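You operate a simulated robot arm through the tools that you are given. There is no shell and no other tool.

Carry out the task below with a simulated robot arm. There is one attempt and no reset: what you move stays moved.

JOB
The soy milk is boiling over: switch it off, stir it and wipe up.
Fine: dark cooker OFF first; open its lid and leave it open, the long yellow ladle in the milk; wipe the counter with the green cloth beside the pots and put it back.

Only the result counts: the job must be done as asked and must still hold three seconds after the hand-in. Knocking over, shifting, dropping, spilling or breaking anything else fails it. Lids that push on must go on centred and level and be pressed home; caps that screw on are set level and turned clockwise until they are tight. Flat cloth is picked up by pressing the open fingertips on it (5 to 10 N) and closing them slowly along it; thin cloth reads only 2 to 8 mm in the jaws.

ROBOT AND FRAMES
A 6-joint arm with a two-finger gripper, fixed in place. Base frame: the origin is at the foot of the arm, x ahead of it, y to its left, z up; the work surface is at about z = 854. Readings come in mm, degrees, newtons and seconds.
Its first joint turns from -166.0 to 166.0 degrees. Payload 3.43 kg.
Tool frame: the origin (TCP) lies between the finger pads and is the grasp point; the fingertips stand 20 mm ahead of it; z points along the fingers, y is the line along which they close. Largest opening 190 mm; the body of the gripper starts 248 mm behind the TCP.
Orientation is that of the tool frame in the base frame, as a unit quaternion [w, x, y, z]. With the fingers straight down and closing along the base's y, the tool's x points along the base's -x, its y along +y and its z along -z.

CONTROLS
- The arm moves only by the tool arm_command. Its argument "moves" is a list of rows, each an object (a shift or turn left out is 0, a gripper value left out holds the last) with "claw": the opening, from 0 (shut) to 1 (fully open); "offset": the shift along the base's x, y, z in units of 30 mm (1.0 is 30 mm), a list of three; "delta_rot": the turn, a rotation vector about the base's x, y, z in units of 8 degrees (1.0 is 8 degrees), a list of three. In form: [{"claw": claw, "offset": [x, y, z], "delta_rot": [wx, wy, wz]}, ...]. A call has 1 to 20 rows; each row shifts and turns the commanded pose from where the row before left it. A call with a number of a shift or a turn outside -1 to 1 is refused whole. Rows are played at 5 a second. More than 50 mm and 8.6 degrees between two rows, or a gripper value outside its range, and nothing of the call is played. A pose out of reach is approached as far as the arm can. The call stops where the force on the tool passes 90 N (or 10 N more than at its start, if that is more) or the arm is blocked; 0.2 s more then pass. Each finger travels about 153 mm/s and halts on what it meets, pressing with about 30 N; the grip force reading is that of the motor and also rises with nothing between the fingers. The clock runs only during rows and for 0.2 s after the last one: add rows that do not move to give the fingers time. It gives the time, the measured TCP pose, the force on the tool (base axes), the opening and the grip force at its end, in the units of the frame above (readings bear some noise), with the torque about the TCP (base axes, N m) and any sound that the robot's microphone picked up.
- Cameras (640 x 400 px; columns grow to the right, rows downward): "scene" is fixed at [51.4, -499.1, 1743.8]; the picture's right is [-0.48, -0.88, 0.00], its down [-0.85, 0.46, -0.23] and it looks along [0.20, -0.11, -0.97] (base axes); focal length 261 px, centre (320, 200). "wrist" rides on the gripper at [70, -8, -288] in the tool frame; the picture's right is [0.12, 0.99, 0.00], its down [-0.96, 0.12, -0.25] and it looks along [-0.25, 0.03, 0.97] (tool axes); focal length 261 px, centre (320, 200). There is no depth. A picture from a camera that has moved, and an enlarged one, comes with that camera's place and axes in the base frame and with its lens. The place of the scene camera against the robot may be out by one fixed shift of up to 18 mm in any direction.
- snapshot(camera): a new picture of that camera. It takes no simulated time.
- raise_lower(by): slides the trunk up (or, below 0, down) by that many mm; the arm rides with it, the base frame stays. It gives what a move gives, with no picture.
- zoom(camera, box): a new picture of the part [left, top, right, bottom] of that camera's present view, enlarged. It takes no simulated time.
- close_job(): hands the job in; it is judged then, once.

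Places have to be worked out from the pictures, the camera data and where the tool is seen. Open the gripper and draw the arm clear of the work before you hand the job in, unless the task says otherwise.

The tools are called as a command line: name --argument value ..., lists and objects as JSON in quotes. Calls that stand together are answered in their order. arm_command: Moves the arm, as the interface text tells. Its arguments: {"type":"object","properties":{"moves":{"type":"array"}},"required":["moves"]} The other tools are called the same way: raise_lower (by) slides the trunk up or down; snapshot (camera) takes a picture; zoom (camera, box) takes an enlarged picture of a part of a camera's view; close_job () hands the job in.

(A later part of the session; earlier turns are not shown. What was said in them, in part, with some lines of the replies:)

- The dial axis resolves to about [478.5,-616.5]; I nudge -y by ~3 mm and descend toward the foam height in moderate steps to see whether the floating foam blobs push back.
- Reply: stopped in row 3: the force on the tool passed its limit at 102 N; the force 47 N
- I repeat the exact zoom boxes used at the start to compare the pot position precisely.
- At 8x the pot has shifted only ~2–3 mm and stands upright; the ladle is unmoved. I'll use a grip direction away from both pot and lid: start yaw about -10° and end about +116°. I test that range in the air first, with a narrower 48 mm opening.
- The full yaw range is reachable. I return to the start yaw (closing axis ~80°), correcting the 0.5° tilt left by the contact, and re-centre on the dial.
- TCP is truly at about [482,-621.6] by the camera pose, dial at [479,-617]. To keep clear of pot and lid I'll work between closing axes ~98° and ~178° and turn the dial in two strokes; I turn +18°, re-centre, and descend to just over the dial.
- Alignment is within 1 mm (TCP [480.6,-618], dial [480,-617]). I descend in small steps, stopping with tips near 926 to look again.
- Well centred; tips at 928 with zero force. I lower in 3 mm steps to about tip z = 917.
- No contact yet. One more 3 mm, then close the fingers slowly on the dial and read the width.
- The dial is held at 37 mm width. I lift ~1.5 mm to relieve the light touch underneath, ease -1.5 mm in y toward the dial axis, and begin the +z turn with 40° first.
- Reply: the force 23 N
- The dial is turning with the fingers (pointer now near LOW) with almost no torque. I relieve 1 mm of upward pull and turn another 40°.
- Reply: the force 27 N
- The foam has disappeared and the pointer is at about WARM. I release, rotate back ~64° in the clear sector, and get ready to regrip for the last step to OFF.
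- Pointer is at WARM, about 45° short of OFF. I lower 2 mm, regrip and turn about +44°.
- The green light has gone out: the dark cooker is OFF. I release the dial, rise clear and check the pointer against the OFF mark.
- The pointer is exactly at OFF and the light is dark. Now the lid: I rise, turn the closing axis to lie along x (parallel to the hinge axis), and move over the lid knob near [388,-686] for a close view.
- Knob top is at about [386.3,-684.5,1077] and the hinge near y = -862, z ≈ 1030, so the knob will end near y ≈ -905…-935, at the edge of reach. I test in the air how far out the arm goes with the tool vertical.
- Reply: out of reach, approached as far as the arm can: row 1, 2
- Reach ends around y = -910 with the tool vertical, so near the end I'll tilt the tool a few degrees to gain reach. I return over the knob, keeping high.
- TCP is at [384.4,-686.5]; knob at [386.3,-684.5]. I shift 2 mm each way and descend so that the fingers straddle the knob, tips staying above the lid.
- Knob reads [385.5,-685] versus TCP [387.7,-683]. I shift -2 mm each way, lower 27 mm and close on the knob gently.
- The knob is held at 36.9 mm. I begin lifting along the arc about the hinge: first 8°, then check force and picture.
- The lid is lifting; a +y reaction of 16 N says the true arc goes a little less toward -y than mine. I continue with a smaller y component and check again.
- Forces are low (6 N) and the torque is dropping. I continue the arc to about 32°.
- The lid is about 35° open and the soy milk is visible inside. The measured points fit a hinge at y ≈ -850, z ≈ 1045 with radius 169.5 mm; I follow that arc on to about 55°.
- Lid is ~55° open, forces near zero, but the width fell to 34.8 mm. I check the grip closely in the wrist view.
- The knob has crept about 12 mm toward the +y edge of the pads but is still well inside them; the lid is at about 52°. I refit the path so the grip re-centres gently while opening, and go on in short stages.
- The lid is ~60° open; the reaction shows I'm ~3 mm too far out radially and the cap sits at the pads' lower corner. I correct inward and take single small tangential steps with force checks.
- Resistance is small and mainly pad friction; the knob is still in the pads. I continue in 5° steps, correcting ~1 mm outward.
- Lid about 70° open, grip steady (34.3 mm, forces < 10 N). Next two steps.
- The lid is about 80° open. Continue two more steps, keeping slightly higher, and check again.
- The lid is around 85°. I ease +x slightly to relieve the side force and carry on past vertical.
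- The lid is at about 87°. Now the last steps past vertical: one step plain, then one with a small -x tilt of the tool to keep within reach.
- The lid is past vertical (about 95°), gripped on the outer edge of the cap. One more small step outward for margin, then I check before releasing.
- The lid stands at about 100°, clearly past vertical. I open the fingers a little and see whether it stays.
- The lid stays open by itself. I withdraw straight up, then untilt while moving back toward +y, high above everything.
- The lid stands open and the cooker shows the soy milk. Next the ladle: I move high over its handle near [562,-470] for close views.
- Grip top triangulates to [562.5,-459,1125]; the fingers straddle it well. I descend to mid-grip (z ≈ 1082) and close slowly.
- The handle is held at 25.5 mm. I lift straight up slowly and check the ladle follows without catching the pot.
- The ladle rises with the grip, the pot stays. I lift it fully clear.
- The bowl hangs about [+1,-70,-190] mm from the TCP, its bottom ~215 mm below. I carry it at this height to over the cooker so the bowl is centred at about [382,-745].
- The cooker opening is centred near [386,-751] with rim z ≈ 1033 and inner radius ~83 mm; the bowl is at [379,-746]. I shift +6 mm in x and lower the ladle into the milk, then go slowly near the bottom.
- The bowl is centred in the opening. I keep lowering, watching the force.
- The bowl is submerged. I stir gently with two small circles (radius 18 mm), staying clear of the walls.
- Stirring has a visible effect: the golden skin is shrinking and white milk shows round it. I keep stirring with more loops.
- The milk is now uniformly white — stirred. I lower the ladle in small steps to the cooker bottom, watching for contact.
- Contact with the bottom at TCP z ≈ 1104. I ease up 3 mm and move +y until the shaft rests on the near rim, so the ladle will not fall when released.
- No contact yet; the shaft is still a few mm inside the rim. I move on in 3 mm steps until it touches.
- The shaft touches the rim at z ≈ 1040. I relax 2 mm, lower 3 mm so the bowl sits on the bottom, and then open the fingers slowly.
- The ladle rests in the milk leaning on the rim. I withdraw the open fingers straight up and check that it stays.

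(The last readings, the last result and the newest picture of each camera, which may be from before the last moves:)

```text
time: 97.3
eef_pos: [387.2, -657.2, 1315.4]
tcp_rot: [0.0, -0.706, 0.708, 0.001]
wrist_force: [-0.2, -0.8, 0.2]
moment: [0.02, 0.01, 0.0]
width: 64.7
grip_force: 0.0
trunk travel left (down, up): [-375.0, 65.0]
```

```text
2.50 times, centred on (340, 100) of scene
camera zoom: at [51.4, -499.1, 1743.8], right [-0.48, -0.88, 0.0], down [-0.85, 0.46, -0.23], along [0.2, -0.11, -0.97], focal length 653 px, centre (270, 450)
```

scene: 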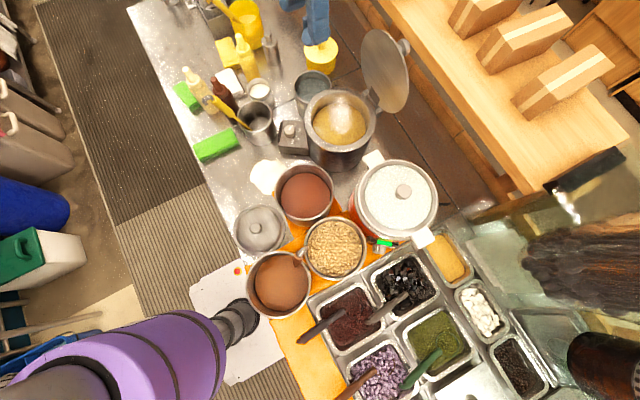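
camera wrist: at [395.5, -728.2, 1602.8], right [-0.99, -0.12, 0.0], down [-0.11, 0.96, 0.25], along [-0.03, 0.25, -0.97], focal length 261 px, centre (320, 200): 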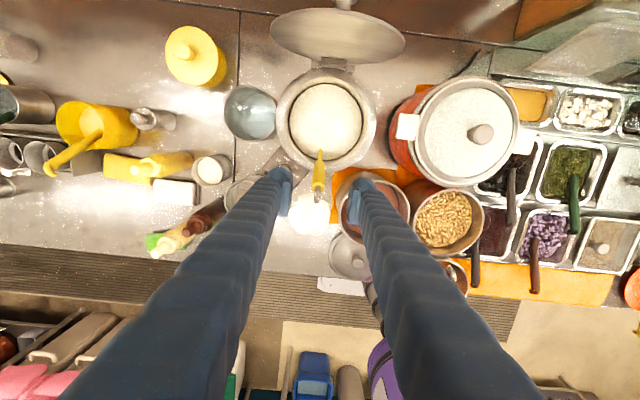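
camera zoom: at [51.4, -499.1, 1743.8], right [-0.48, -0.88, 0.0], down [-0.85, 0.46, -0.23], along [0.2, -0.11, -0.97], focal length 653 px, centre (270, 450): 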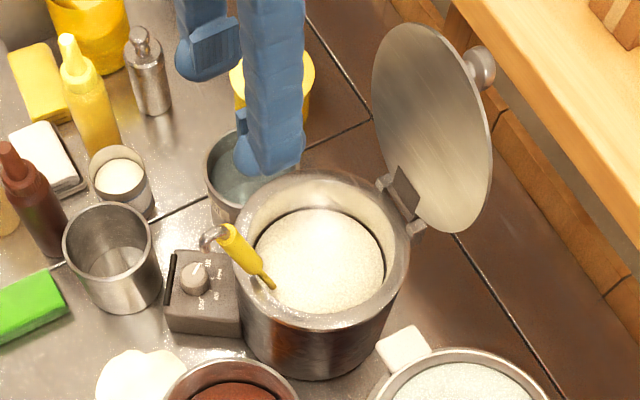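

The ladle stays in the milk, lid open. Now the wiping: I move over the large green cloth near [590,-370] for a close look (and compare with the other green block).

arm_command --moves '[{"offset": [0.7, 0.9, 0]}, {"offset": [0.9, 1, 0]}, {"offset": [0.9, 1, 0]}, {"offset": [0.9, 1, 0]}, {"offset": [0.9, 1, 0]}, {"offset": [0.9, 1, 0]}, {"offset": [0.9, 1, 0]}, {"offset": [0.6, 1, 0]}, {"offset": [0, 1, 0]}, {"offset": [0, 0.7, -0.5]}, {"offset": [0, 0, -1]}, {"offset": [0, 0, -1]}, {"offset": [0, 0, 0]}]'

snapshot --camera "wrist"

zoom --camera "wrist" --box '[220, 90, 420, 250]'

zoom --camera "scene" --box '[160, 70, 290, 180]'

```text
time: 100.1
eef_pos: [590.8, -368.1, 1242.0]
tcp_rot: [0.0, -0.707, 0.707, 0.0]
wrist_force: [-0.6, 0.2, 0.7]
moment: [-0.01, -0.05, -0.04]
width: 64.6
grip_force: 0.2
trunk travel left (down, up): [-375.0, 65.0]
```

```text
taken
camera wrist: at [598.7, -439.0, 1529.4], right [-0.99, -0.12, 0.0], down [-0.11, 0.96, 0.25], along [-0.03, 0.25, -0.97], focal length 261 px, centre (320, 200)
```

wrist: 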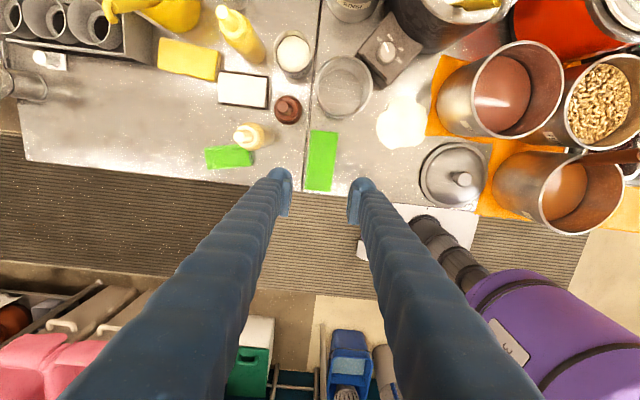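

```text
2.50 times, centred on (320, 170) of wrist
camera zoom: at [598.7, -439.0, 1529.4], right [-0.99, -0.12, 0.0], down [-0.11, 0.96, 0.25], along [-0.03, 0.25, -0.97], focal length 652 px, centre (320, 275)
```

zoom: 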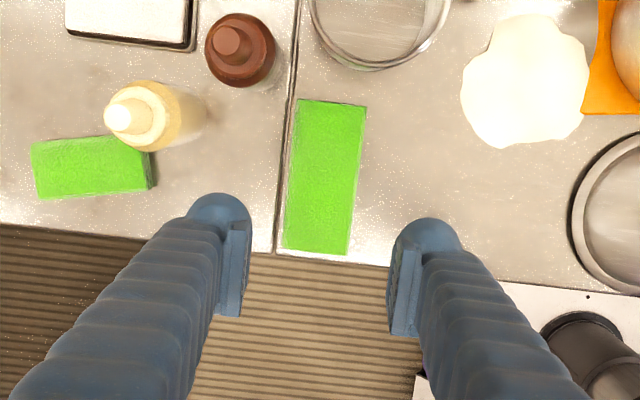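

```text
3.64 times, centred on (225, 125) of scene
camera zoom: at [51.4, -499.1, 1743.8], right [-0.48, -0.88, 0.0], down [-0.85, 0.46, -0.23], along [0.2, -0.11, -0.97], focal length 950 px, centre (666, 473)
```

zoom: 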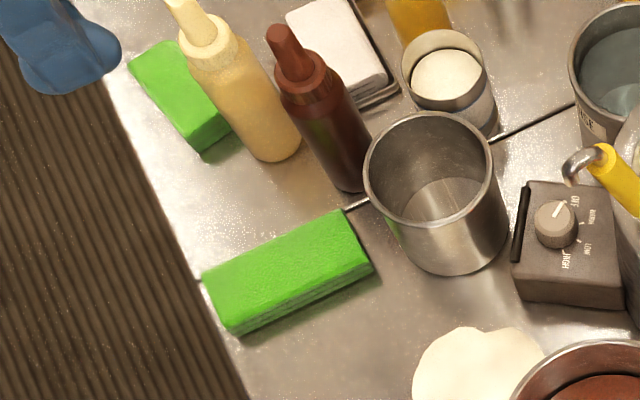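

The folded cloth measures about x 554–619, y -444…-296 (aligned with the base axes), ~25 mm thick; it is the one beside the pots. I open to ~88 mm, centre on it and descend with the fingers on either side of its 65 mm width.

arm_command --moves '[{"claw": 0.46, "offset": [-0.13, -0.03, -1]}, {"offset": [0, 0, -1]}, {"offset": [0, 0, -1]}, {"offset": [0, 0, -1]}, {"offset": [0, 0, -1]}, {"offset": [0, 0, -1]}, {"offset": [0, 0, -1]}, {"offset": [0, 0, -1]}, {"offset": [0, 0, -1]}, {"offset": [0, 0, -1]}, {"offset": [0, 0, -0.5]}, {"offset": [0, 0, 0]}]'

zoom --camera "wrist" --box '[220, 100, 420, 260]'

zoom --camera "scene" --box '[160, 70, 290, 180]'

```text
time: 102.7
eef_pos: [585.1, -370.0, 927.6]
tcp_rot: [0.0, -0.706, 0.708, 0.0]
wrist_force: [-0.4, -0.4, -1.0]
moment: [0.01, 0.0, 0.02]
width: 87.6
grip_force: 0.1
trunk travel left (down, up): [-375.0, 65.0]
```

```text
2.50 times, centred on (320, 180) of wrist
camera zoom: at [593.6, -441.6, 1214.4], right [-0.99, -0.12, 0.0], down [-0.11, 0.96, 0.25], along [-0.03, 0.25, -0.97], focal length 652 px, centre (320, 250)
```

zoom: 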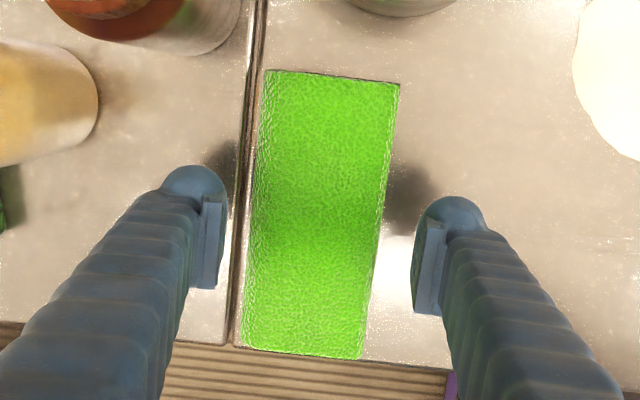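

```text
3.64 times, centred on (225, 125) of scene
camera zoom: at [51.4, -499.1, 1743.8], right [-0.48, -0.88, 0.0], down [-0.85, 0.46, -0.23], along [0.2, -0.11, -0.97], focal length 950 px, centre (666, 473)
```

zoom: 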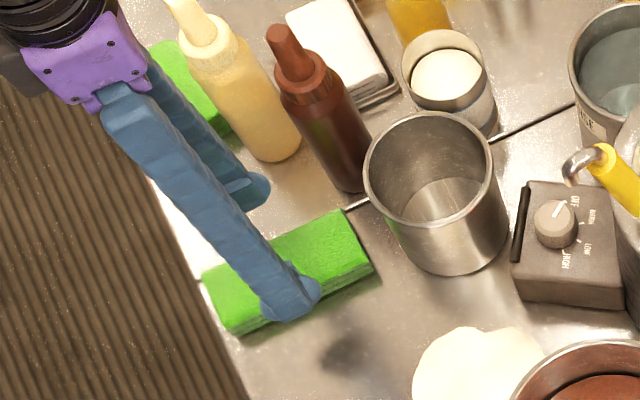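

Well centred (cloth centre x 586.8, TCP 585.6). I lower until the tips are about 7 mm above the counter.

arm_command --moves '[{"offset": [0.03, 0, -0.5]}, {"offset": [0, 0, -0.4]}, {"offset": [0, 0, -0.3]}, {"offset": [0, 0, -0.2]}, {"offset": [0, 0, 0]}]'

zoom --camera "scene" --box '[160, 70, 290, 180]'

zoom --camera "wrist" --box '[220, 100, 420, 260]'

```text
time: 103.9
eef_pos: [585.7, -367.9, 884.2]
tcp_rot: [0.001, -0.706, 0.708, 0.0]
wrist_force: [-0.1, -0.6, -0.7]
moment: [0.03, -0.05, -0.04]
width: 87.5
grip_force: 0.1
trunk travel left (down, up): [-375.0, 65.0]
```

```text
3.64 times, centred on (225, 125) of scene
camera zoom: at [51.4, -499.1, 1743.8], right [-0.48, -0.88, 0.0], down [-0.85, 0.46, -0.23], along [0.2, -0.11, -0.97], focal length 950 px, centre (666, 473)
```

zoom: 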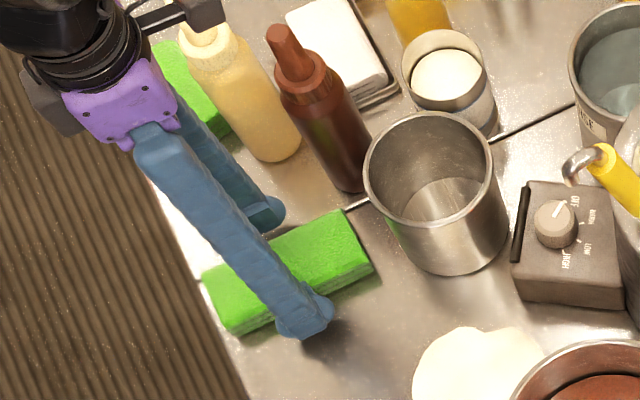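

```text
2.50 times, centred on (320, 180) of wrist
camera zoom: at [594.7, -439.6, 1171.4], right [-0.99, -0.12, 0.0], down [-0.11, 0.96, 0.25], along [-0.03, 0.25, -0.97], focal length 652 px, centre (320, 250)
```

zoom: 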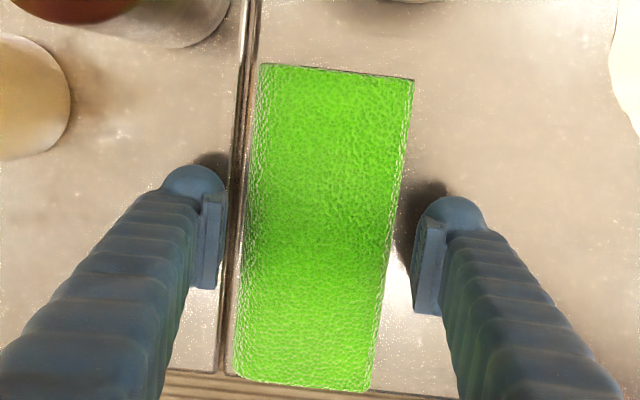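

Tips at 864. I lower 4 mm more and close slowly on the cloth's sides, watching width and force.

arm_command --moves '[{"offset": [0, 0, -0.13]}, {"claw": 0.42}, {"claw": 0.38}, {"claw": 0.35}, {"claw": 0.33}, {"claw": 0.31}, {"claw": 0.29}, {"offset": [0, 0, 0]}]'

zoom --camera "wrist" --box '[220, 100, 420, 260]'

zoom --camera "scene" --box '[160, 70, 290, 180]'

```text
time: 105.7
eef_pos: [586.1, -368.3, 881.1]
tcp_rot: [0.0, -0.707, 0.707, 0.0]
wrist_force: [0.1, -1.2, 2.0]
moment: [-0.01, -0.02, 0.03]
width: 68.8
grip_force: 29.7
trunk travel left (down, up): [-375.0, 65.0]
```

```text
2.50 times, centred on (320, 180) of wrist
camera zoom: at [595.2, -440.1, 1168.0], right [-0.99, -0.12, 0.0], down [-0.11, 0.96, 0.25], along [-0.03, 0.25, -0.97], focal length 652 px, centre (320, 250)
```

zoom: 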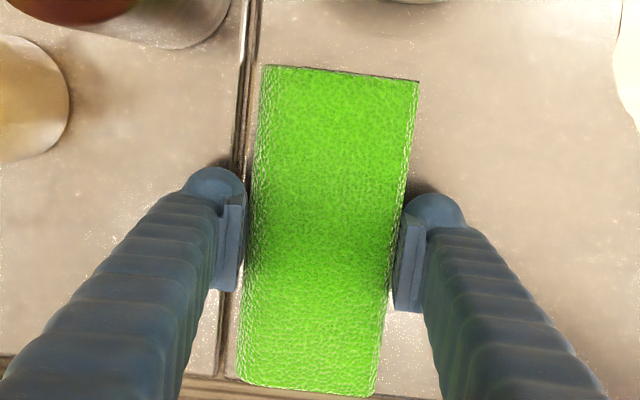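

```text
3.64 times, centred on (225, 125) of scene
camera zoom: at [51.4, -499.1, 1743.8], right [-0.48, -0.88, 0.0], down [-0.85, 0.46, -0.23], along [0.2, -0.11, -0.97], focal length 950 px, centre (666, 473)
```

zoom: 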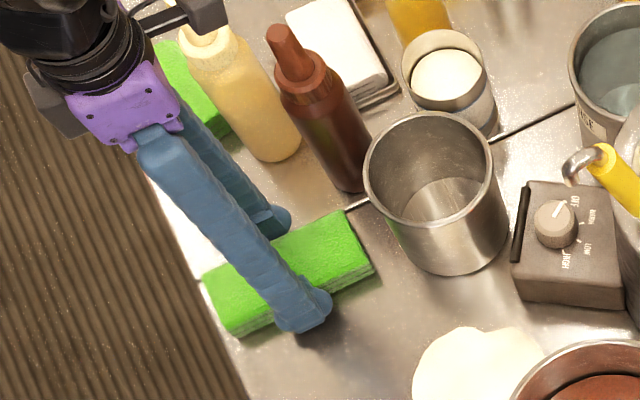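

The cloth is held firmly at 68.8 mm (home TCP [587.2,-370.1,880]). I lift it 40 mm and carry it along -x, then -y, to over the spill around [420,-470].

arm_command --moves '[{"claw": 0.27, "offset": [0, 0, 0.4]}, {"offset": [0, 0, 0.9]}, {"offset": [-0.8, 0, 0]}, {"offset": [-1, 0, 0]}, {"offset": [-1, 0, 0]}, {"offset": [-1, 0, 0]}, {"offset": [-1, 0, 0]}, {"offset": [-0.75, 0, 0]}, {"offset": [0, 0, 0]}]'

zoom --camera "scene" --box '[190, 80, 350, 220]'

snapshot --camera "wrist"

```text
time: 107.7
eef_pos: [422.3, -370.4, 920.2]
tcp_rot: [0.0, -0.707, 0.708, 0.0]
wrist_force: [-0.3, -0.1, -0.4]
moment: [-0.03, 0.0, -0.01]
width: 68.6
grip_force: 30.1
trunk travel left (down, up): [-375.0, 65.0]
```

```text
2.86 times, centred on (270, 150) of scene
camera zoom: at [51.4, -499.1, 1743.8], right [-0.48, -0.88, 0.0], down [-0.85, 0.46, -0.23], along [0.2, -0.11, -0.97], focal length 747 px, centre (463, 343)
```

zoom: 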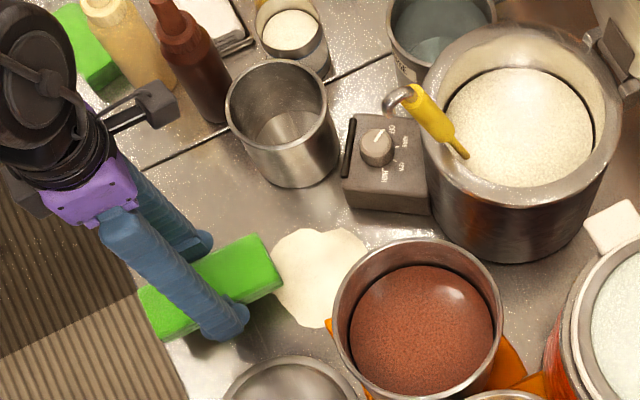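

```text
taken
camera wrist: at [429.5, -440.9, 1207.1], right [-0.99, -0.12, 0.0], down [-0.11, 0.96, 0.25], along [-0.03, 0.25, -0.97], focal length 261 px, centre (320, 200)
```

wrist: 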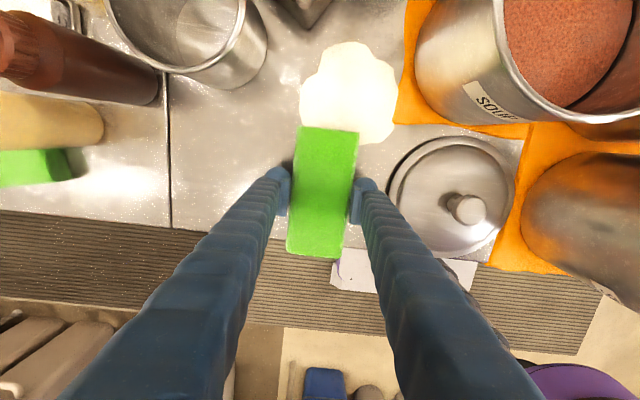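

The spill spans about x 338–461, y -550…-435 (centre [400,-493]). I bring the cloth to [420,-465] above it and lower until it touches the counter.

arm_command --moves '[{"offset": [0, -1, 0]}, {"offset": [0, -1, 0]}, {"offset": [0, -1, 0]}, {"offset": [0, -0.2, 0]}, {"offset": [0, 0, -0.6]}, {"offset": [0, 0, -0.5]}, {"offset": [0, 0, -0.15]}, {"offset": [0, 0, 0]}]'

arm_command --moves '[{"offset": [0, 0, -0.05]}, {"offset": [0, 0, -0.05]}, {"offset": [0, 0, 0]}]'

snapshot --camera "wrist"

zoom --camera "scene" --box '[190, 80, 350, 220]'

```text
time: 109.5
eef_pos: [419.9, -465.2, 881.1]
tcp_rot: [-0.001, -0.706, 0.708, -0.001]
wrist_force: [0.6, 0.7, 4.1]
moment: [0.09, 0.01, 0.03]
width: 68.6
grip_force: 29.7
trunk travel left (down, up): [-375.0, 65.0]
```

```text
time: 110.3
eef_pos: [419.0, -464.7, 878.2]
tcp_rot: [0.0, -0.707, 0.707, -0.001]
wrist_force: [2.4, 2.2, 37.5]
moment: [0.01, -0.07, 0.04]
width: 68.7
grip_force: 30.0
trunk travel left (down, up): [-375.0, 65.0]
```

```text
taken
camera wrist: at [427.7, -535.3, 1167.3], right [-0.99, -0.12, 0.0], down [-0.11, 0.96, 0.25], along [-0.03, 0.24, -0.97], focal length 261 px, centre (320, 200)
```

wrist: 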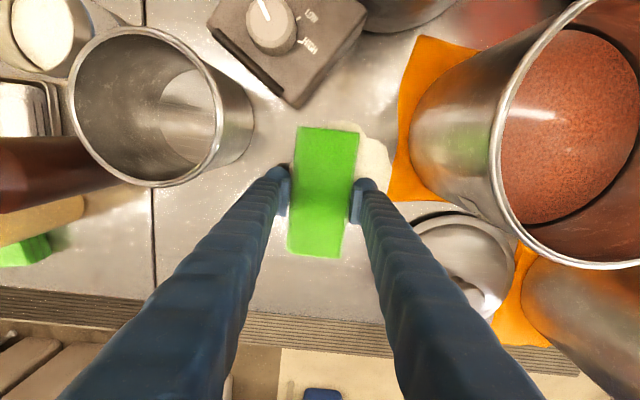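

```text
2.86 times, centred on (270, 150) of scene
camera zoom: at [51.4, -499.1, 1743.8], right [-0.48, -0.88, 0.0], down [-0.85, 0.46, -0.23], along [0.2, -0.11, -0.97], focal length 747 px, centre (463, 343)
```

zoom: 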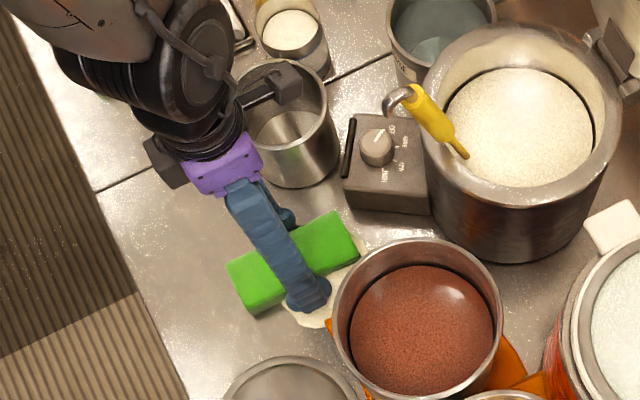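

Contact is at z ≈ 880; I ease up to a light press and make the first wiping strokes in x, then look at the spill and force.

arm_command --moves '[{"offset": [0, 0, 0.06]}, {"offset": [0.33, -0.2, 0]}, {"offset": [0, -0.2, 0]}, {"offset": [-0.4, 0, 0]}, {"offset": [-0.4, 0, 0]}, {"offset": [-0.4, 0, 0]}, {"offset": [0, 0, 0]}]'

snapshot --camera "wrist"

zoom --camera "scene" --box '[190, 80, 350, 220]'

```text
time: 111.9
eef_pos: [394.2, -477.3, 879.8]
tcp_rot: [0.001, -0.706, 0.708, 0.001]
wrist_force: [-0.4, -0.8, -1.0]
moment: [0.02, 0.0, -0.03]
width: 68.5
grip_force: 29.9
trunk travel left (down, up): [-375.0, 65.0]
```

```text
taken
camera wrist: at [402.9, -548.2, 1167.3], right [-0.99, -0.12, 0.0], down [-0.11, 0.96, 0.25], along [-0.03, 0.25, -0.97], focal length 261 px, centre (320, 200)
```

wrist: 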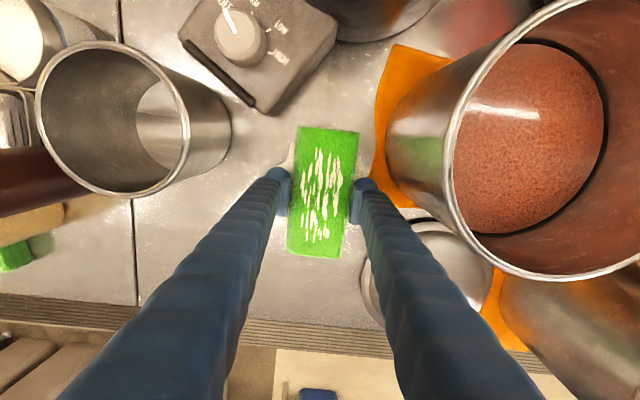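

```text
2.86 times, centred on (270, 150) of scene
camera zoom: at [51.4, -499.1, 1743.8], right [-0.48, -0.88, 0.0], down [-0.85, 0.46, -0.23], along [0.2, -0.11, -0.97], focal length 747 px, centre (463, 343)
```

zoom: 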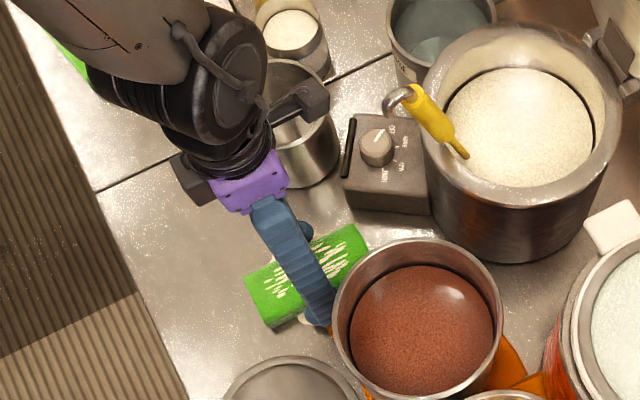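

The cloth now shows milk stains and the spill is shrinking. I zoom to see what remains.

zoom --camera "wrist" --box '[240, 90, 400, 270]'

zoom --camera "scene" --box '[240, 130, 310, 200]'

```text
2.22 times, centred on (320, 180) of wrist
camera zoom: at [402.9, -548.2, 1167.3], right [-0.99, -0.12, 0.0], down [-0.11, 0.96, 0.25], along [-0.03, 0.25, -0.97], focal length 579 px, centre (320, 244)
```

zoom: 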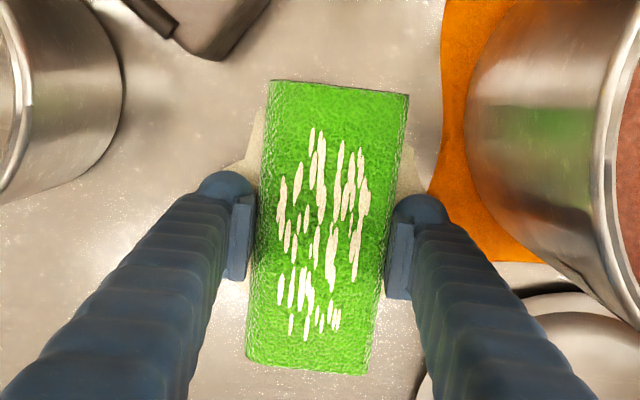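

```text
5.71 times, centred on (275, 165) of scene
camera zoom: at [51.4, -499.1, 1743.8], right [-0.48, -0.88, 0.0], down [-0.85, 0.46, -0.23], along [0.2, -0.11, -0.97], focal length 1493 px, centre (577, 400)
```

zoom: 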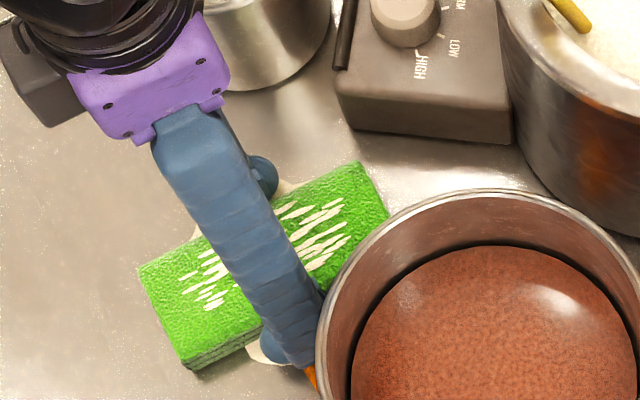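

The remaining spill is a shrunken patch under the cloth. I press a touch more and keep wiping back and forth between x ≈ 388 and 430.

arm_command --moves '[{"offset": [0.3, 0, -0.03]}, {"offset": [0.4, 0, 0]}, {"offset": [0.4, 0, 0]}, {"offset": [0, 0.4, 0]}, {"offset": [-0.4, 0, 0]}, {"offset": [-0.4, 0, 0]}, {"offset": [-0.4, 0, 0]}, {"offset": [-0.3, 0, 0]}, {"offset": [0, -0.3, 0]}, {"offset": [0.4, 0, 0]}, {"offset": [0.4, 0, 0]}, {"offset": [0.4, 0, 0]}, {"offset": [0, 0, 0]}]'

zoom --camera "wrist" --box '[220, 70, 420, 270]'

zoom --camera "scene" --box '[240, 120, 320, 200]'

```text
time: 114.7
eef_pos: [419.3, -474.7, 880.4]
tcp_rot: [0.0, -0.707, 0.708, 0.0]
wrist_force: [-0.4, 0.8, -0.9]
moment: [-0.02, 0.0, 0.04]
width: 68.7
grip_force: 29.8
trunk travel left (down, up): [-375.0, 65.0]
```

```text
2.00 times, centred on (320, 170) of wrist
camera zoom: at [426.9, -546.3, 1167.5], right [-0.99, -0.12, 0.0], down [-0.11, 0.96, 0.25], along [-0.03, 0.25, -0.97], focal length 521 px, centre (320, 260)
```

zoom: 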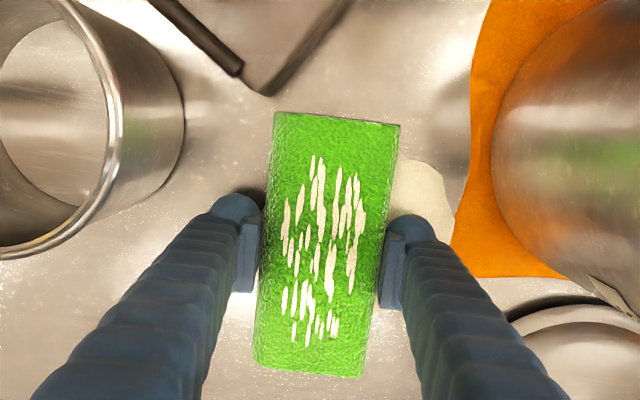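

```text
5.00 times, centred on (280, 160) of scene
camera zoom: at [51.4, -499.1, 1743.8], right [-0.48, -0.88, 0.0], down [-0.85, 0.46, -0.23], along [0.2, -0.11, -0.97], focal length 1307 px, centre (520, 400)
```

zoom: 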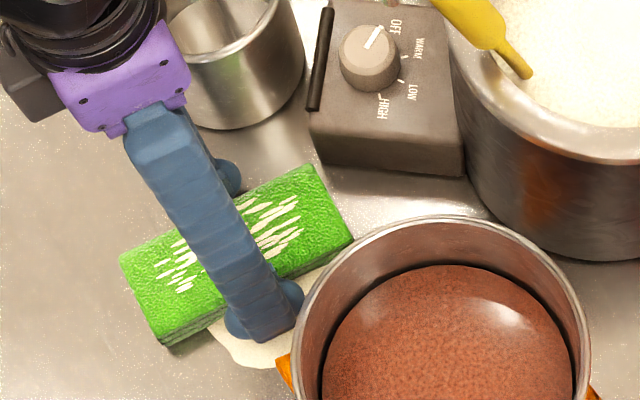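

The press was lost (Fz ≈ 0), so the last strokes did little. I lower until I feel 5–15 N and then wipe on.

arm_command --moves '[{"offset": [0, 0, -0.04]}, {"offset": [0, 0, 0]}]'

```text
time: 115.3
eef_pos: [419.3, -474.8, 880.5]
tcp_rot: [0.0, -0.707, 0.708, -0.002]
wrist_force: [3.6, -0.7, 16.8]
moment: [0.02, 0.07, 0.01]
width: 68.7
grip_force: 29.8
trunk travel left (down, up): [-375.0, 65.0]
```

Now ~17 N of press. I stroke toward -x and back, and check.

arm_command --moves '[{"offset": [-0.4, 0, 0]}, {"offset": [-0.4, 0, 0]}, {"offset": [-0.3, 0, 0]}, {"offset": [0.4, 0, 0]}, {"offset": [0.4, 0, 0]}, {"offset": [0.4, 0, 0]}, {"offset": [0, 0, 0]}]'

zoom --camera "wrist" --box '[220, 70, 420, 270]'

zoom --camera "scene" --box '[240, 120, 320, 200]'

```text
time: 116.9
eef_pos: [419.8, -472.7, 879.2]
tcp_rot: [0.0, -0.706, 0.708, 0.0]
wrist_force: [-0.8, 0.4, 2.5]
moment: [0.24, 0.12, 0.11]
width: 68.7
grip_force: 30.0
trunk travel left (down, up): [-375.0, 65.0]
```

```text
2.00 times, centred on (320, 170) of wrist
camera zoom: at [429.0, -544.9, 1166.7], right [-0.99, -0.12, 0.0], down [-0.11, 0.96, 0.25], along [-0.03, 0.25, -0.97], focal length 521 px, centre (320, 260)
```

zoom: 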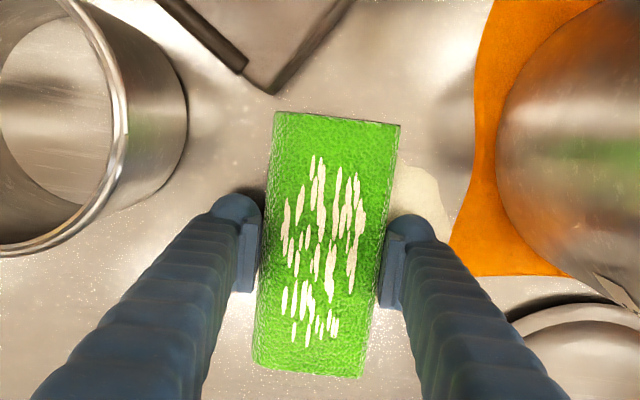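

```text
5.00 times, centred on (280, 160) of scene
camera zoom: at [51.4, -499.1, 1743.8], right [-0.48, -0.88, 0.0], down [-0.85, 0.46, -0.23], along [0.2, -0.11, -0.97], focal length 1307 px, centre (520, 400)
```

zoom: 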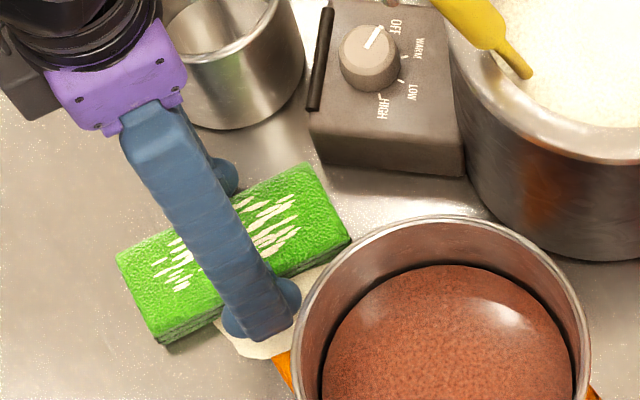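

The patch is fading. I add a bit more press and repeat longer strokes, including toward x ≈ 380 at y ≈ -466.

arm_command --moves '[{"offset": [0, 0, -0.03]}, {"offset": [-0.4, 0, 0]}, {"offset": [-0.4, 0, 0]}, {"offset": [-0.3, 0.1, 0]}, {"offset": [-0.15, 0.15, 0]}, {"offset": [0.4, 0, 0]}, {"offset": [0.4, -0.1, 0]}, {"offset": [0.4, -0.15, 0]}, {"offset": [-0.4, 0, 0]}, {"offset": [-0.4, 0, 0]}, {"offset": [-0.3, 0.1, 0]}, {"offset": [-0.15, 0.15, 0]}, {"offset": [0.4, 0, 0]}, {"offset": [0.4, -0.1, 0]}, {"offset": [0.4, -0.15, 0]}, {"offset": [0, 0, 0]}]'

zoom --camera "wrist" --box '[220, 70, 420, 270]'

zoom --camera "scene" --box '[240, 120, 320, 200]'

```text
time: 120.3
eef_pos: [417.2, -473.5, 877.5]
tcp_rot: [0.0, -0.706, 0.708, 0.0]
wrist_force: [-4.3, 2.0, 13.0]
moment: [0.08, 0.14, 0.0]
width: 68.7
grip_force: 30.6
trunk travel left (down, up): [-375.0, 65.0]
```

```text
2.00 times, centred on (320, 170) of wrist
camera zoom: at [426.4, -544.9, 1164.4], right [-0.99, -0.12, 0.0], down [-0.11, 0.96, 0.25], along [-0.03, 0.25, -0.97], focal length 521 px, centre (320, 260)
```

zoom: 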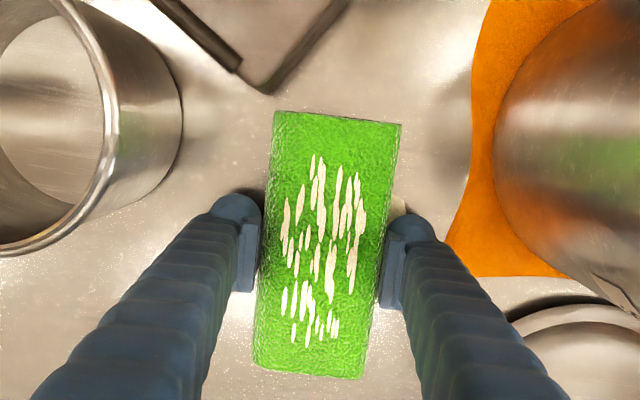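

```text
5.00 times, centred on (280, 160) of scene
camera zoom: at [51.4, -499.1, 1743.8], right [-0.48, -0.88, 0.0], down [-0.85, 0.46, -0.23], along [0.2, -0.11, -0.97], focal length 1307 px, centre (520, 400)
```

zoom: 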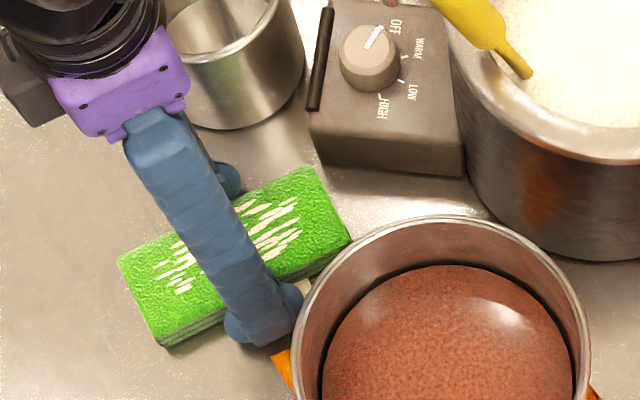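

Almost gone — only a small remnant by the finger. Two more strokes at this press.

arm_command --moves '[{"offset": [-0.4, 0, 0]}, {"offset": [-0.4, 0, 0]}, {"offset": [-0.3, 0.1, 0]}, {"offset": [-0.1, 0.15, 0]}, {"offset": [0.4, 0, 0]}, {"offset": [0.4, -0.1, 0]}, {"offset": [0.4, -0.15, 0]}, {"offset": [-0.4, 0, 0]}, {"offset": [-0.4, 0, 0]}, {"offset": [-0.3, 0.1, 0]}, {"offset": [-0.1, 0.15, 0]}, {"offset": [0.4, 0, 0]}, {"offset": [0.4, -0.1, 0]}, {"offset": [0.4, -0.15, 0]}, {"offset": [0, 0, 0]}]'

zoom --camera "wrist" --box '[220, 70, 420, 270]'

zoom --camera "scene" --box '[240, 120, 320, 200]'

```text
time: 123.5
eef_pos: [417.9, -473.8, 878.4]
tcp_rot: [0.0, -0.706, 0.708, 0.0]
wrist_force: [-0.9, 0.5, -1.4]
moment: [-0.03, -0.03, 0.0]
width: 68.4
grip_force: 30.3
trunk travel left (down, up): [-375.0, 65.0]
```

```text
2.00 times, centred on (320, 170) of wrist
camera zoom: at [426.4, -544.8, 1166.1], right [-0.99, -0.12, 0.0], down [-0.11, 0.96, 0.25], along [-0.03, 0.25, -0.97], focal length 521 px, centre (320, 260)
```

zoom: 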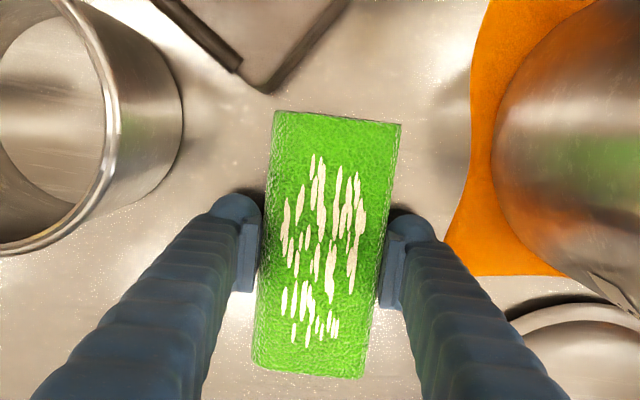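

```text
5.00 times, centred on (280, 160) of scene
camera zoom: at [51.4, -499.1, 1743.8], right [-0.48, -0.88, 0.0], down [-0.85, 0.46, -0.23], along [0.2, -0.11, -0.97], focal length 1307 px, centre (520, 400)
```

zoom: 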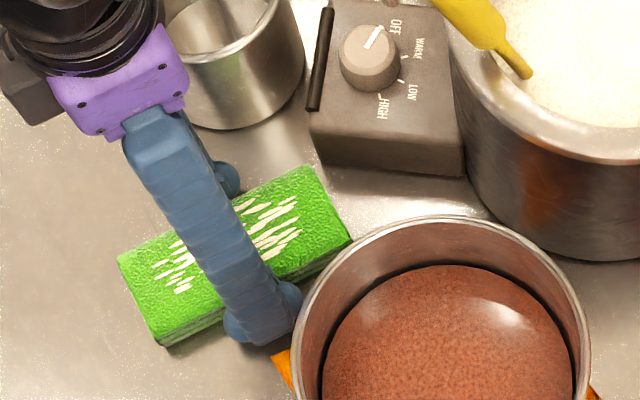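

No spill is visible around the cloth. I lift it 45 mm and back off toward +y to see the counter underneath.

arm_command --moves '[{"offset": [0, 0, 0.5]}, {"offset": [0, 0, 0.9]}, {"offset": [0, 1, 0]}, {"offset": [0, 1, 0]}, {"offset": [0, 1, 0]}, {"offset": [0, 0.45, 0]}, {"offset": [0, 0, 0]}]'

snapshot --camera "wrist"

zoom --camera "wrist" --box '[240, 20, 440, 170]'

zoom --camera "scene" --box '[220, 100, 330, 220]'

```text
time: 125.1
eef_pos: [418.8, -368.3, 917.9]
tcp_rot: [0.0, -0.706, 0.708, 0.0]
wrist_force: [-0.6, 0.8, -1.1]
moment: [-0.03, -0.01, 0.0]
width: 68.8
grip_force: 29.5
trunk travel left (down, up): [-375.0, 65.0]
```

```text
taken
camera wrist: at [425.3, -439.9, 1205.4], right [-0.99, -0.12, 0.0], down [-0.11, 0.96, 0.25], along [-0.03, 0.25, -0.97], focal length 261 px, centre (320, 200)
```

wrist: 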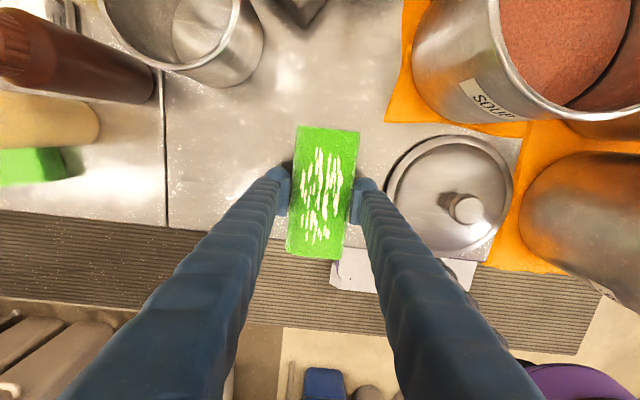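

```text
2.67 times, centred on (340, 95) of wrist
camera zoom: at [425.3, -439.9, 1205.4], right [-0.99, -0.12, 0.0], down [-0.11, 0.96, 0.25], along [-0.03, 0.25, -0.97], focal length 695 px, centre (267, 480)
```

zoom: 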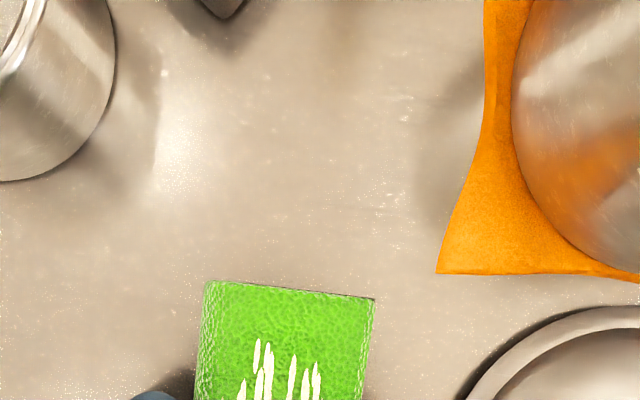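

```text
3.33 times, centred on (275, 160) of scene
camera zoom: at [51.4, -499.1, 1743.8], right [-0.48, -0.88, 0.0], down [-0.85, 0.46, -0.23], along [0.2, -0.11, -0.97], focal length 871 px, centre (470, 333)
```

zoom: 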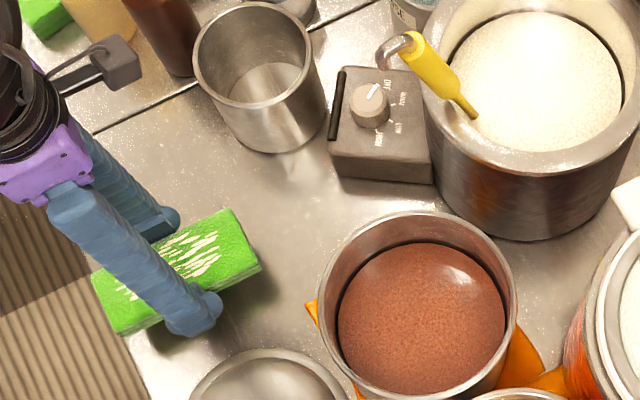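

The counter is clean. I carry the cloth back to its home position (TCP [587.2,-370.1]) and lower it gently.

arm_command --moves '[{"offset": [0.8, 0, 0]}, {"offset": [1, 0, 0]}, {"offset": [1, 0, 0]}, {"offset": [1, 0, 0]}, {"offset": [1, 0, 0]}, {"offset": [0.86, 0, 0]}, {"offset": [0, 0, -0.4]}, {"offset": [0, 0, -0.4]}, {"offset": [0, 0, 0]}]'

zoom --camera "wrist" --box '[220, 100, 420, 260]'

zoom --camera "scene" --box '[160, 70, 290, 180]'

```text
time: 127.1
eef_pos: [587.5, -369.7, 894.5]
tcp_rot: [-0.001, -0.707, 0.707, 0.0]
wrist_force: [0.6, 0.5, 0.5]
moment: [-0.02, 0.0, 0.01]
width: 68.6
grip_force: 29.9
trunk travel left (down, up): [-375.0, 65.0]
```

```text
2.50 times, centred on (320, 180) of wrist
camera zoom: at [595.4, -440.6, 1181.7], right [-0.99, -0.12, 0.0], down [-0.11, 0.96, 0.25], along [-0.03, 0.25, -0.97], focal length 652 px, centre (320, 250)
```

zoom: 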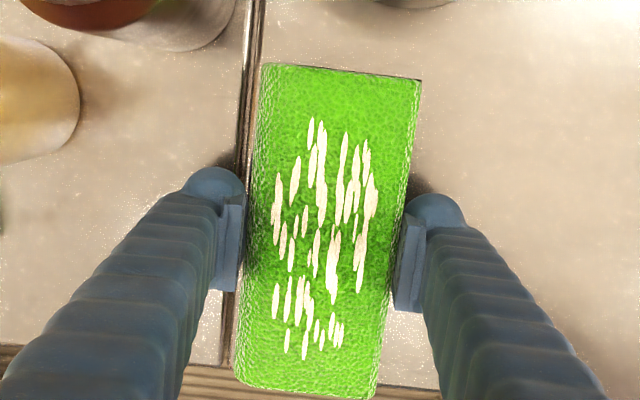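

```text
3.64 times, centred on (225, 125) of scene
camera zoom: at [51.4, -499.1, 1743.8], right [-0.48, -0.88, 0.0], down [-0.85, 0.46, -0.23], along [0.2, -0.11, -0.97], focal length 950 px, centre (666, 473)
```

zoom: 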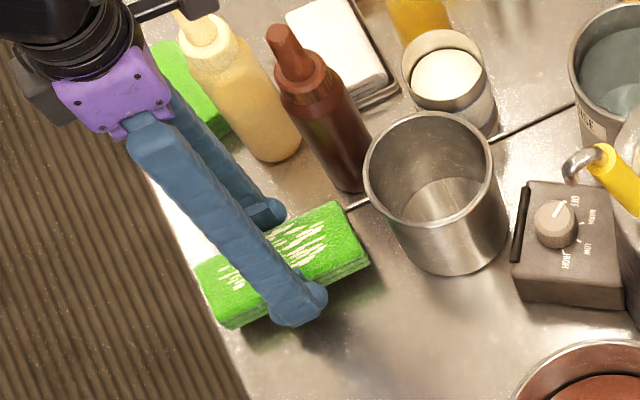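

Position matches home within 1 mm. I lower the last ~14 mm slowly until it touches.

arm_command --moves '[{"offset": [0, 0.01, -0.2]}, {"offset": [0, 0, -0.15]}, {"offset": [0, 0, -0.06]}, {"offset": [0, 0, 0]}]'

```text
time: 128.1
eef_pos: [588.2, -371.0, 882.4]
tcp_rot: [0.0, -0.707, 0.708, 0.001]
wrist_force: [-0.4, 0.1, -0.7]
moment: [-0.03, 0.01, 0.0]
width: 68.5
grip_force: 30.1
trunk travel left (down, up): [-375.0, 65.0]
```

No contact yet; 1.5 mm steps until I feel the counter.

arm_command --moves '[{"offset": [0, 0, -0.05]}, {"offset": [0, 0, -0.04]}, {"offset": [0, 0, 0]}]'

```text
time: 128.9
eef_pos: [587.8, -369.6, 879.3]
tcp_rot: [0.0, -0.706, 0.708, 0.0]
wrist_force: [-0.1, 0.5, -1.0]
moment: [-0.01, 0.0, -0.03]
width: 68.9
grip_force: 29.7
trunk travel left (down, up): [-375.0, 65.0]
```

Still free; a little further.

arm_command --moves '[{"offset": [0, 0, -0.04]}, {"offset": [0, 0, -0.04]}, {"offset": [0, 0, 0]}]'

```text
time: 129.7
eef_pos: [588.1, -370.4, 877.7]
tcp_rot: [0.0, -0.706, 0.708, 0.0]
wrist_force: [0.5, -0.1, -0.1]
moment: [-0.01, -0.01, -0.01]
width: 68.6
grip_force: 30.6
trunk travel left (down, up): [-375.0, 65.0]
```

One more millimetre step, then check.

arm_command --moves '[{"offset": [0, 0, -0.04]}, {"offset": [0, 0, 0]}]'

zoom --camera "scene" --box '[190, 110, 280, 180]'

```text
time: 130.3
eef_pos: [587.8, -371.1, 876.8]
tcp_rot: [0.001, -0.707, 0.708, 0.0]
wrist_force: [-1.3, 5.1, 18.6]
moment: [0.14, 0.15, -0.01]
width: 68.6
grip_force: 30.2
trunk travel left (down, up): [-375.0, 65.0]
```

```text
5.71 times, centred on (235, 145) of scene
camera zoom: at [51.4, -499.1, 1743.8], right [-0.48, -0.88, 0.0], down [-0.85, 0.46, -0.23], along [0.2, -0.11, -0.97], focal length 1493 px, centre (806, 514)
```

zoom: 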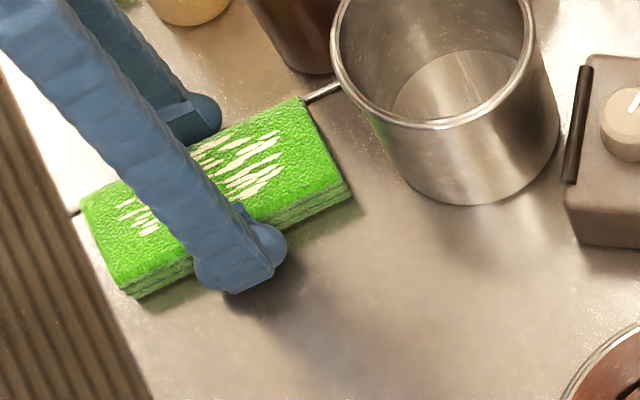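

The cloth is on the counter (18 N). I ease up 1 mm, open the fingers slowly, and rise.

arm_command --moves '[{"offset": [0, 0, 0.04]}, {"claw": 0.37}, {"claw": 0.4}, {"claw": 0.43}, {"claw": 0.46}, {"offset": [0, 0, 0]}, {"offset": [0, 0, 0.5]}, {"offset": [0, 0, 1]}, {"offset": [0, 0, 1]}, {"offset": [0, 0, 1]}, {"offset": [0, 0, 1]}, {"offset": [0, 0, 1]}, {"offset": [0, 0, 1]}, {"offset": [0, 0, 1]}, {"offset": [0, 0, 1]}, {"offset": [0, 0, 1]}, {"offset": [0, 0, 1]}, {"offset": [0, 0, 0]}]'

zoom --camera "wrist" --box '[220, 90, 420, 250]'

zoom --camera "scene" --box '[160, 70, 290, 180]'

snapshot --camera "scene"

```text
time: 134.1
eef_pos: [591.6, -370.3, 1195.1]
tcp_rot: [0.0, -0.706, 0.708, 0.001]
wrist_force: [-0.2, 0.6, -0.1]
moment: [0.02, 0.06, 0.04]
width: 87.5
grip_force: 0.2
trunk travel left (down, up): [-375.0, 65.0]
```

```text
2.50 times, centred on (320, 170) of wrist
camera zoom: at [599.9, -441.5, 1483.2], right [-0.99, -0.12, 0.0], down [-0.11, 0.96, 0.25], along [-0.03, 0.25, -0.97], focal length 652 px, centre (320, 275)
```

zoom: 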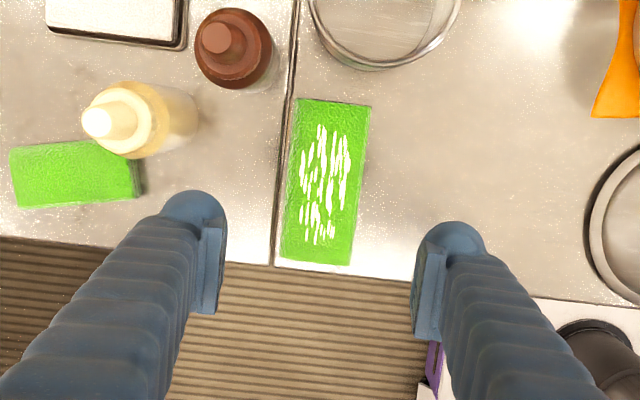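

```text
3.64 times, centred on (225, 125) of scene
camera zoom: at [51.4, -499.1, 1743.8], right [-0.48, -0.88, 0.0], down [-0.85, 0.46, -0.23], along [0.2, -0.11, -0.97], focal length 950 px, centre (666, 473)
```

zoom: 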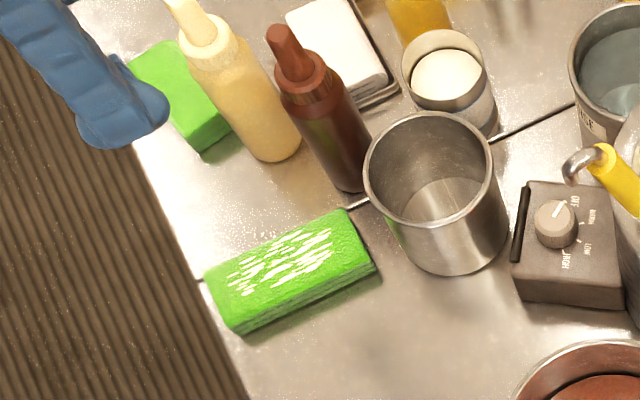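

```text
taken
```

scene: 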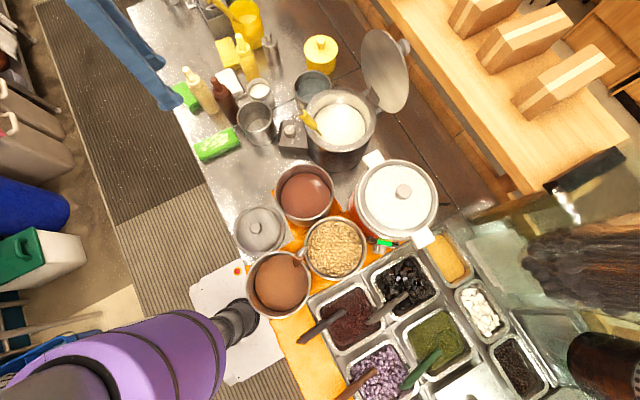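

The cloth is back within ~3 mm of its original place. I raise the arm well clear, open the gripper fully and make a last check of all parts.

arm_command --moves '[{"offset": [0, 0, 1]}, {"offset": [0, 0, 1]}, {"offset": [0, 0, 1]}, {"offset": [0, 0, 1], "claw": 0.7}, {"offset": [0, 0, 1], "claw": 1.0}, {"offset": [0, 0, 1]}, {"offset": [0, 0, 1]}, {"offset": [-0.5, 0.5, 0]}, {"offset": [0, 0, 0]}, {"offset": [0, 0, 0]}, {"offset": [0, 0, 0]}]'

zoom --camera "scene" --box '[270, 20, 410, 180]'

zoom --camera "scene" --box '[170, 60, 290, 170]'

zoom --camera "scene" --box '[264, 110, 320, 160]'

snapshot --camera "wrist"

```text
time: 136.5
eef_pos: [574.4, -356.3, 1401.0]
tcp_rot: [0.0, -0.707, 0.707, 0.0]
wrist_force: [0.5, -0.3, -0.9]
moment: [-0.05, 0.04, 0.03]
width: 189.9
grip_force: 0.0
trunk travel left (down, up): [-375.0, 65.0]
```

```text
2.50 times, centred on (340, 100) of scene
camera zoom: at [51.4, -499.1, 1743.8], right [-0.48, -0.88, 0.0], down [-0.85, 0.46, -0.23], along [0.2, -0.11, -0.97], focal length 653 px, centre (270, 450)
```

zoom: 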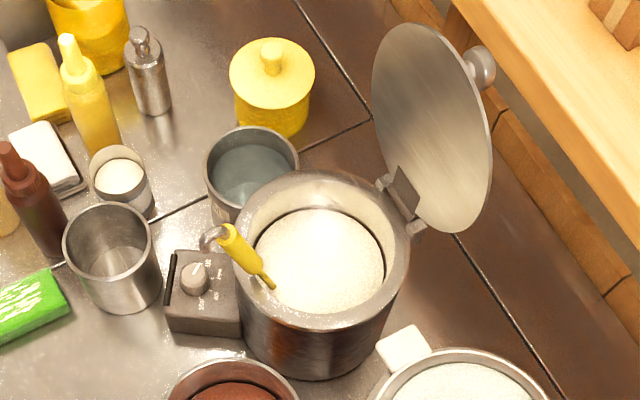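

```text
3.64 times, centred on (230, 115) of scene
camera zoom: at [51.4, -499.1, 1743.8], right [-0.48, -0.88, 0.0], down [-0.85, 0.46, -0.23], along [0.2, -0.11, -0.97], focal length 950 px, centre (647, 509)
```

zoom: 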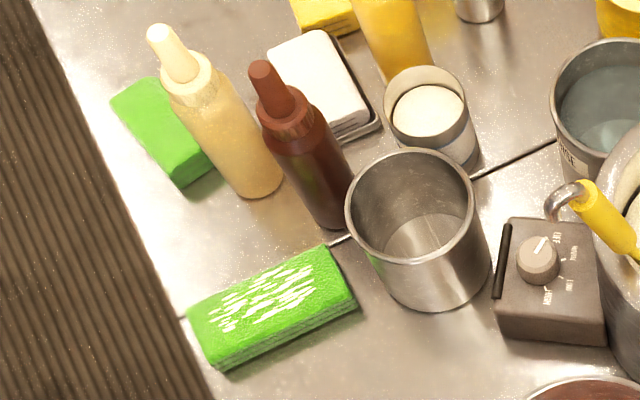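

```text
8.00 times, centred on (292, 135) of scene
camera zoom: at [51.4, -499.1, 1743.8], right [-0.48, -0.88, 0.0], down [-0.85, 0.46, -0.23], along [0.2, -0.11, -0.97], focal length 2091 px, centre (544, 720)
```

zoom: 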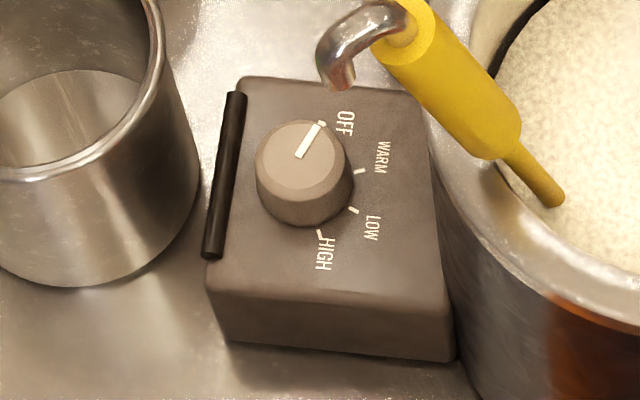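

```text
taken
camera wrist: at [582.0, -427.5, 1689.2], right [-0.99, -0.12, 0.0], down [-0.11, 0.96, 0.25], along [-0.03, 0.25, -0.97], focal length 261 px, centre (320, 200)
```

wrist: 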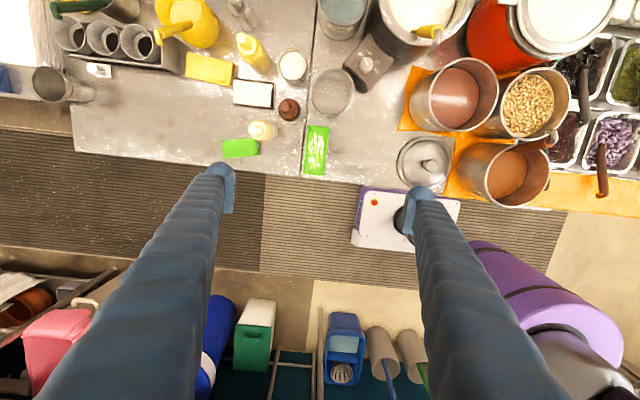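

Everything checks out in the pictures:
- **Cooker:** the dial is at OFF and its light is dark.
- **Lid and ladle:** the lid stands open, and the ladle is in the stirred milk.
- **Counter and cloth:** the counter is clean and the cloth is back in its place.
- **Metal pot:** it stands upright, about 2–3 mm from where it started, from my early touch.

The arm is clear and the gripper open, so I hand the job in.

close_job

```text
The job is handed in.
```

I've handed the job in, and the last pictures show each part done:

- **Cooker:** I turned the dark cooker off first. Its dial is at OFF and the green light is out.
- **Lid:** it is open past vertical and stays there by itself.
- **Milk:** I stirred it with the long yellow ladle until it was evenly white. The ladle is still in it, leaning on the rim.
- **Counter:** I wiped up the spill with the green cloth beside the pots, and no milk is left on the counter.
- **Cloth:** it is back within about 3 mm of where it was, now with milk stains on it.

**Metal pot:** on my first approach to the dial, a finger pressed on the rim of the pot that held the ladle. The pot moved about 2–3 mm but stayed upright. I left it there rather than risk another nudge, and I don't know if the judging counts that as a shift.
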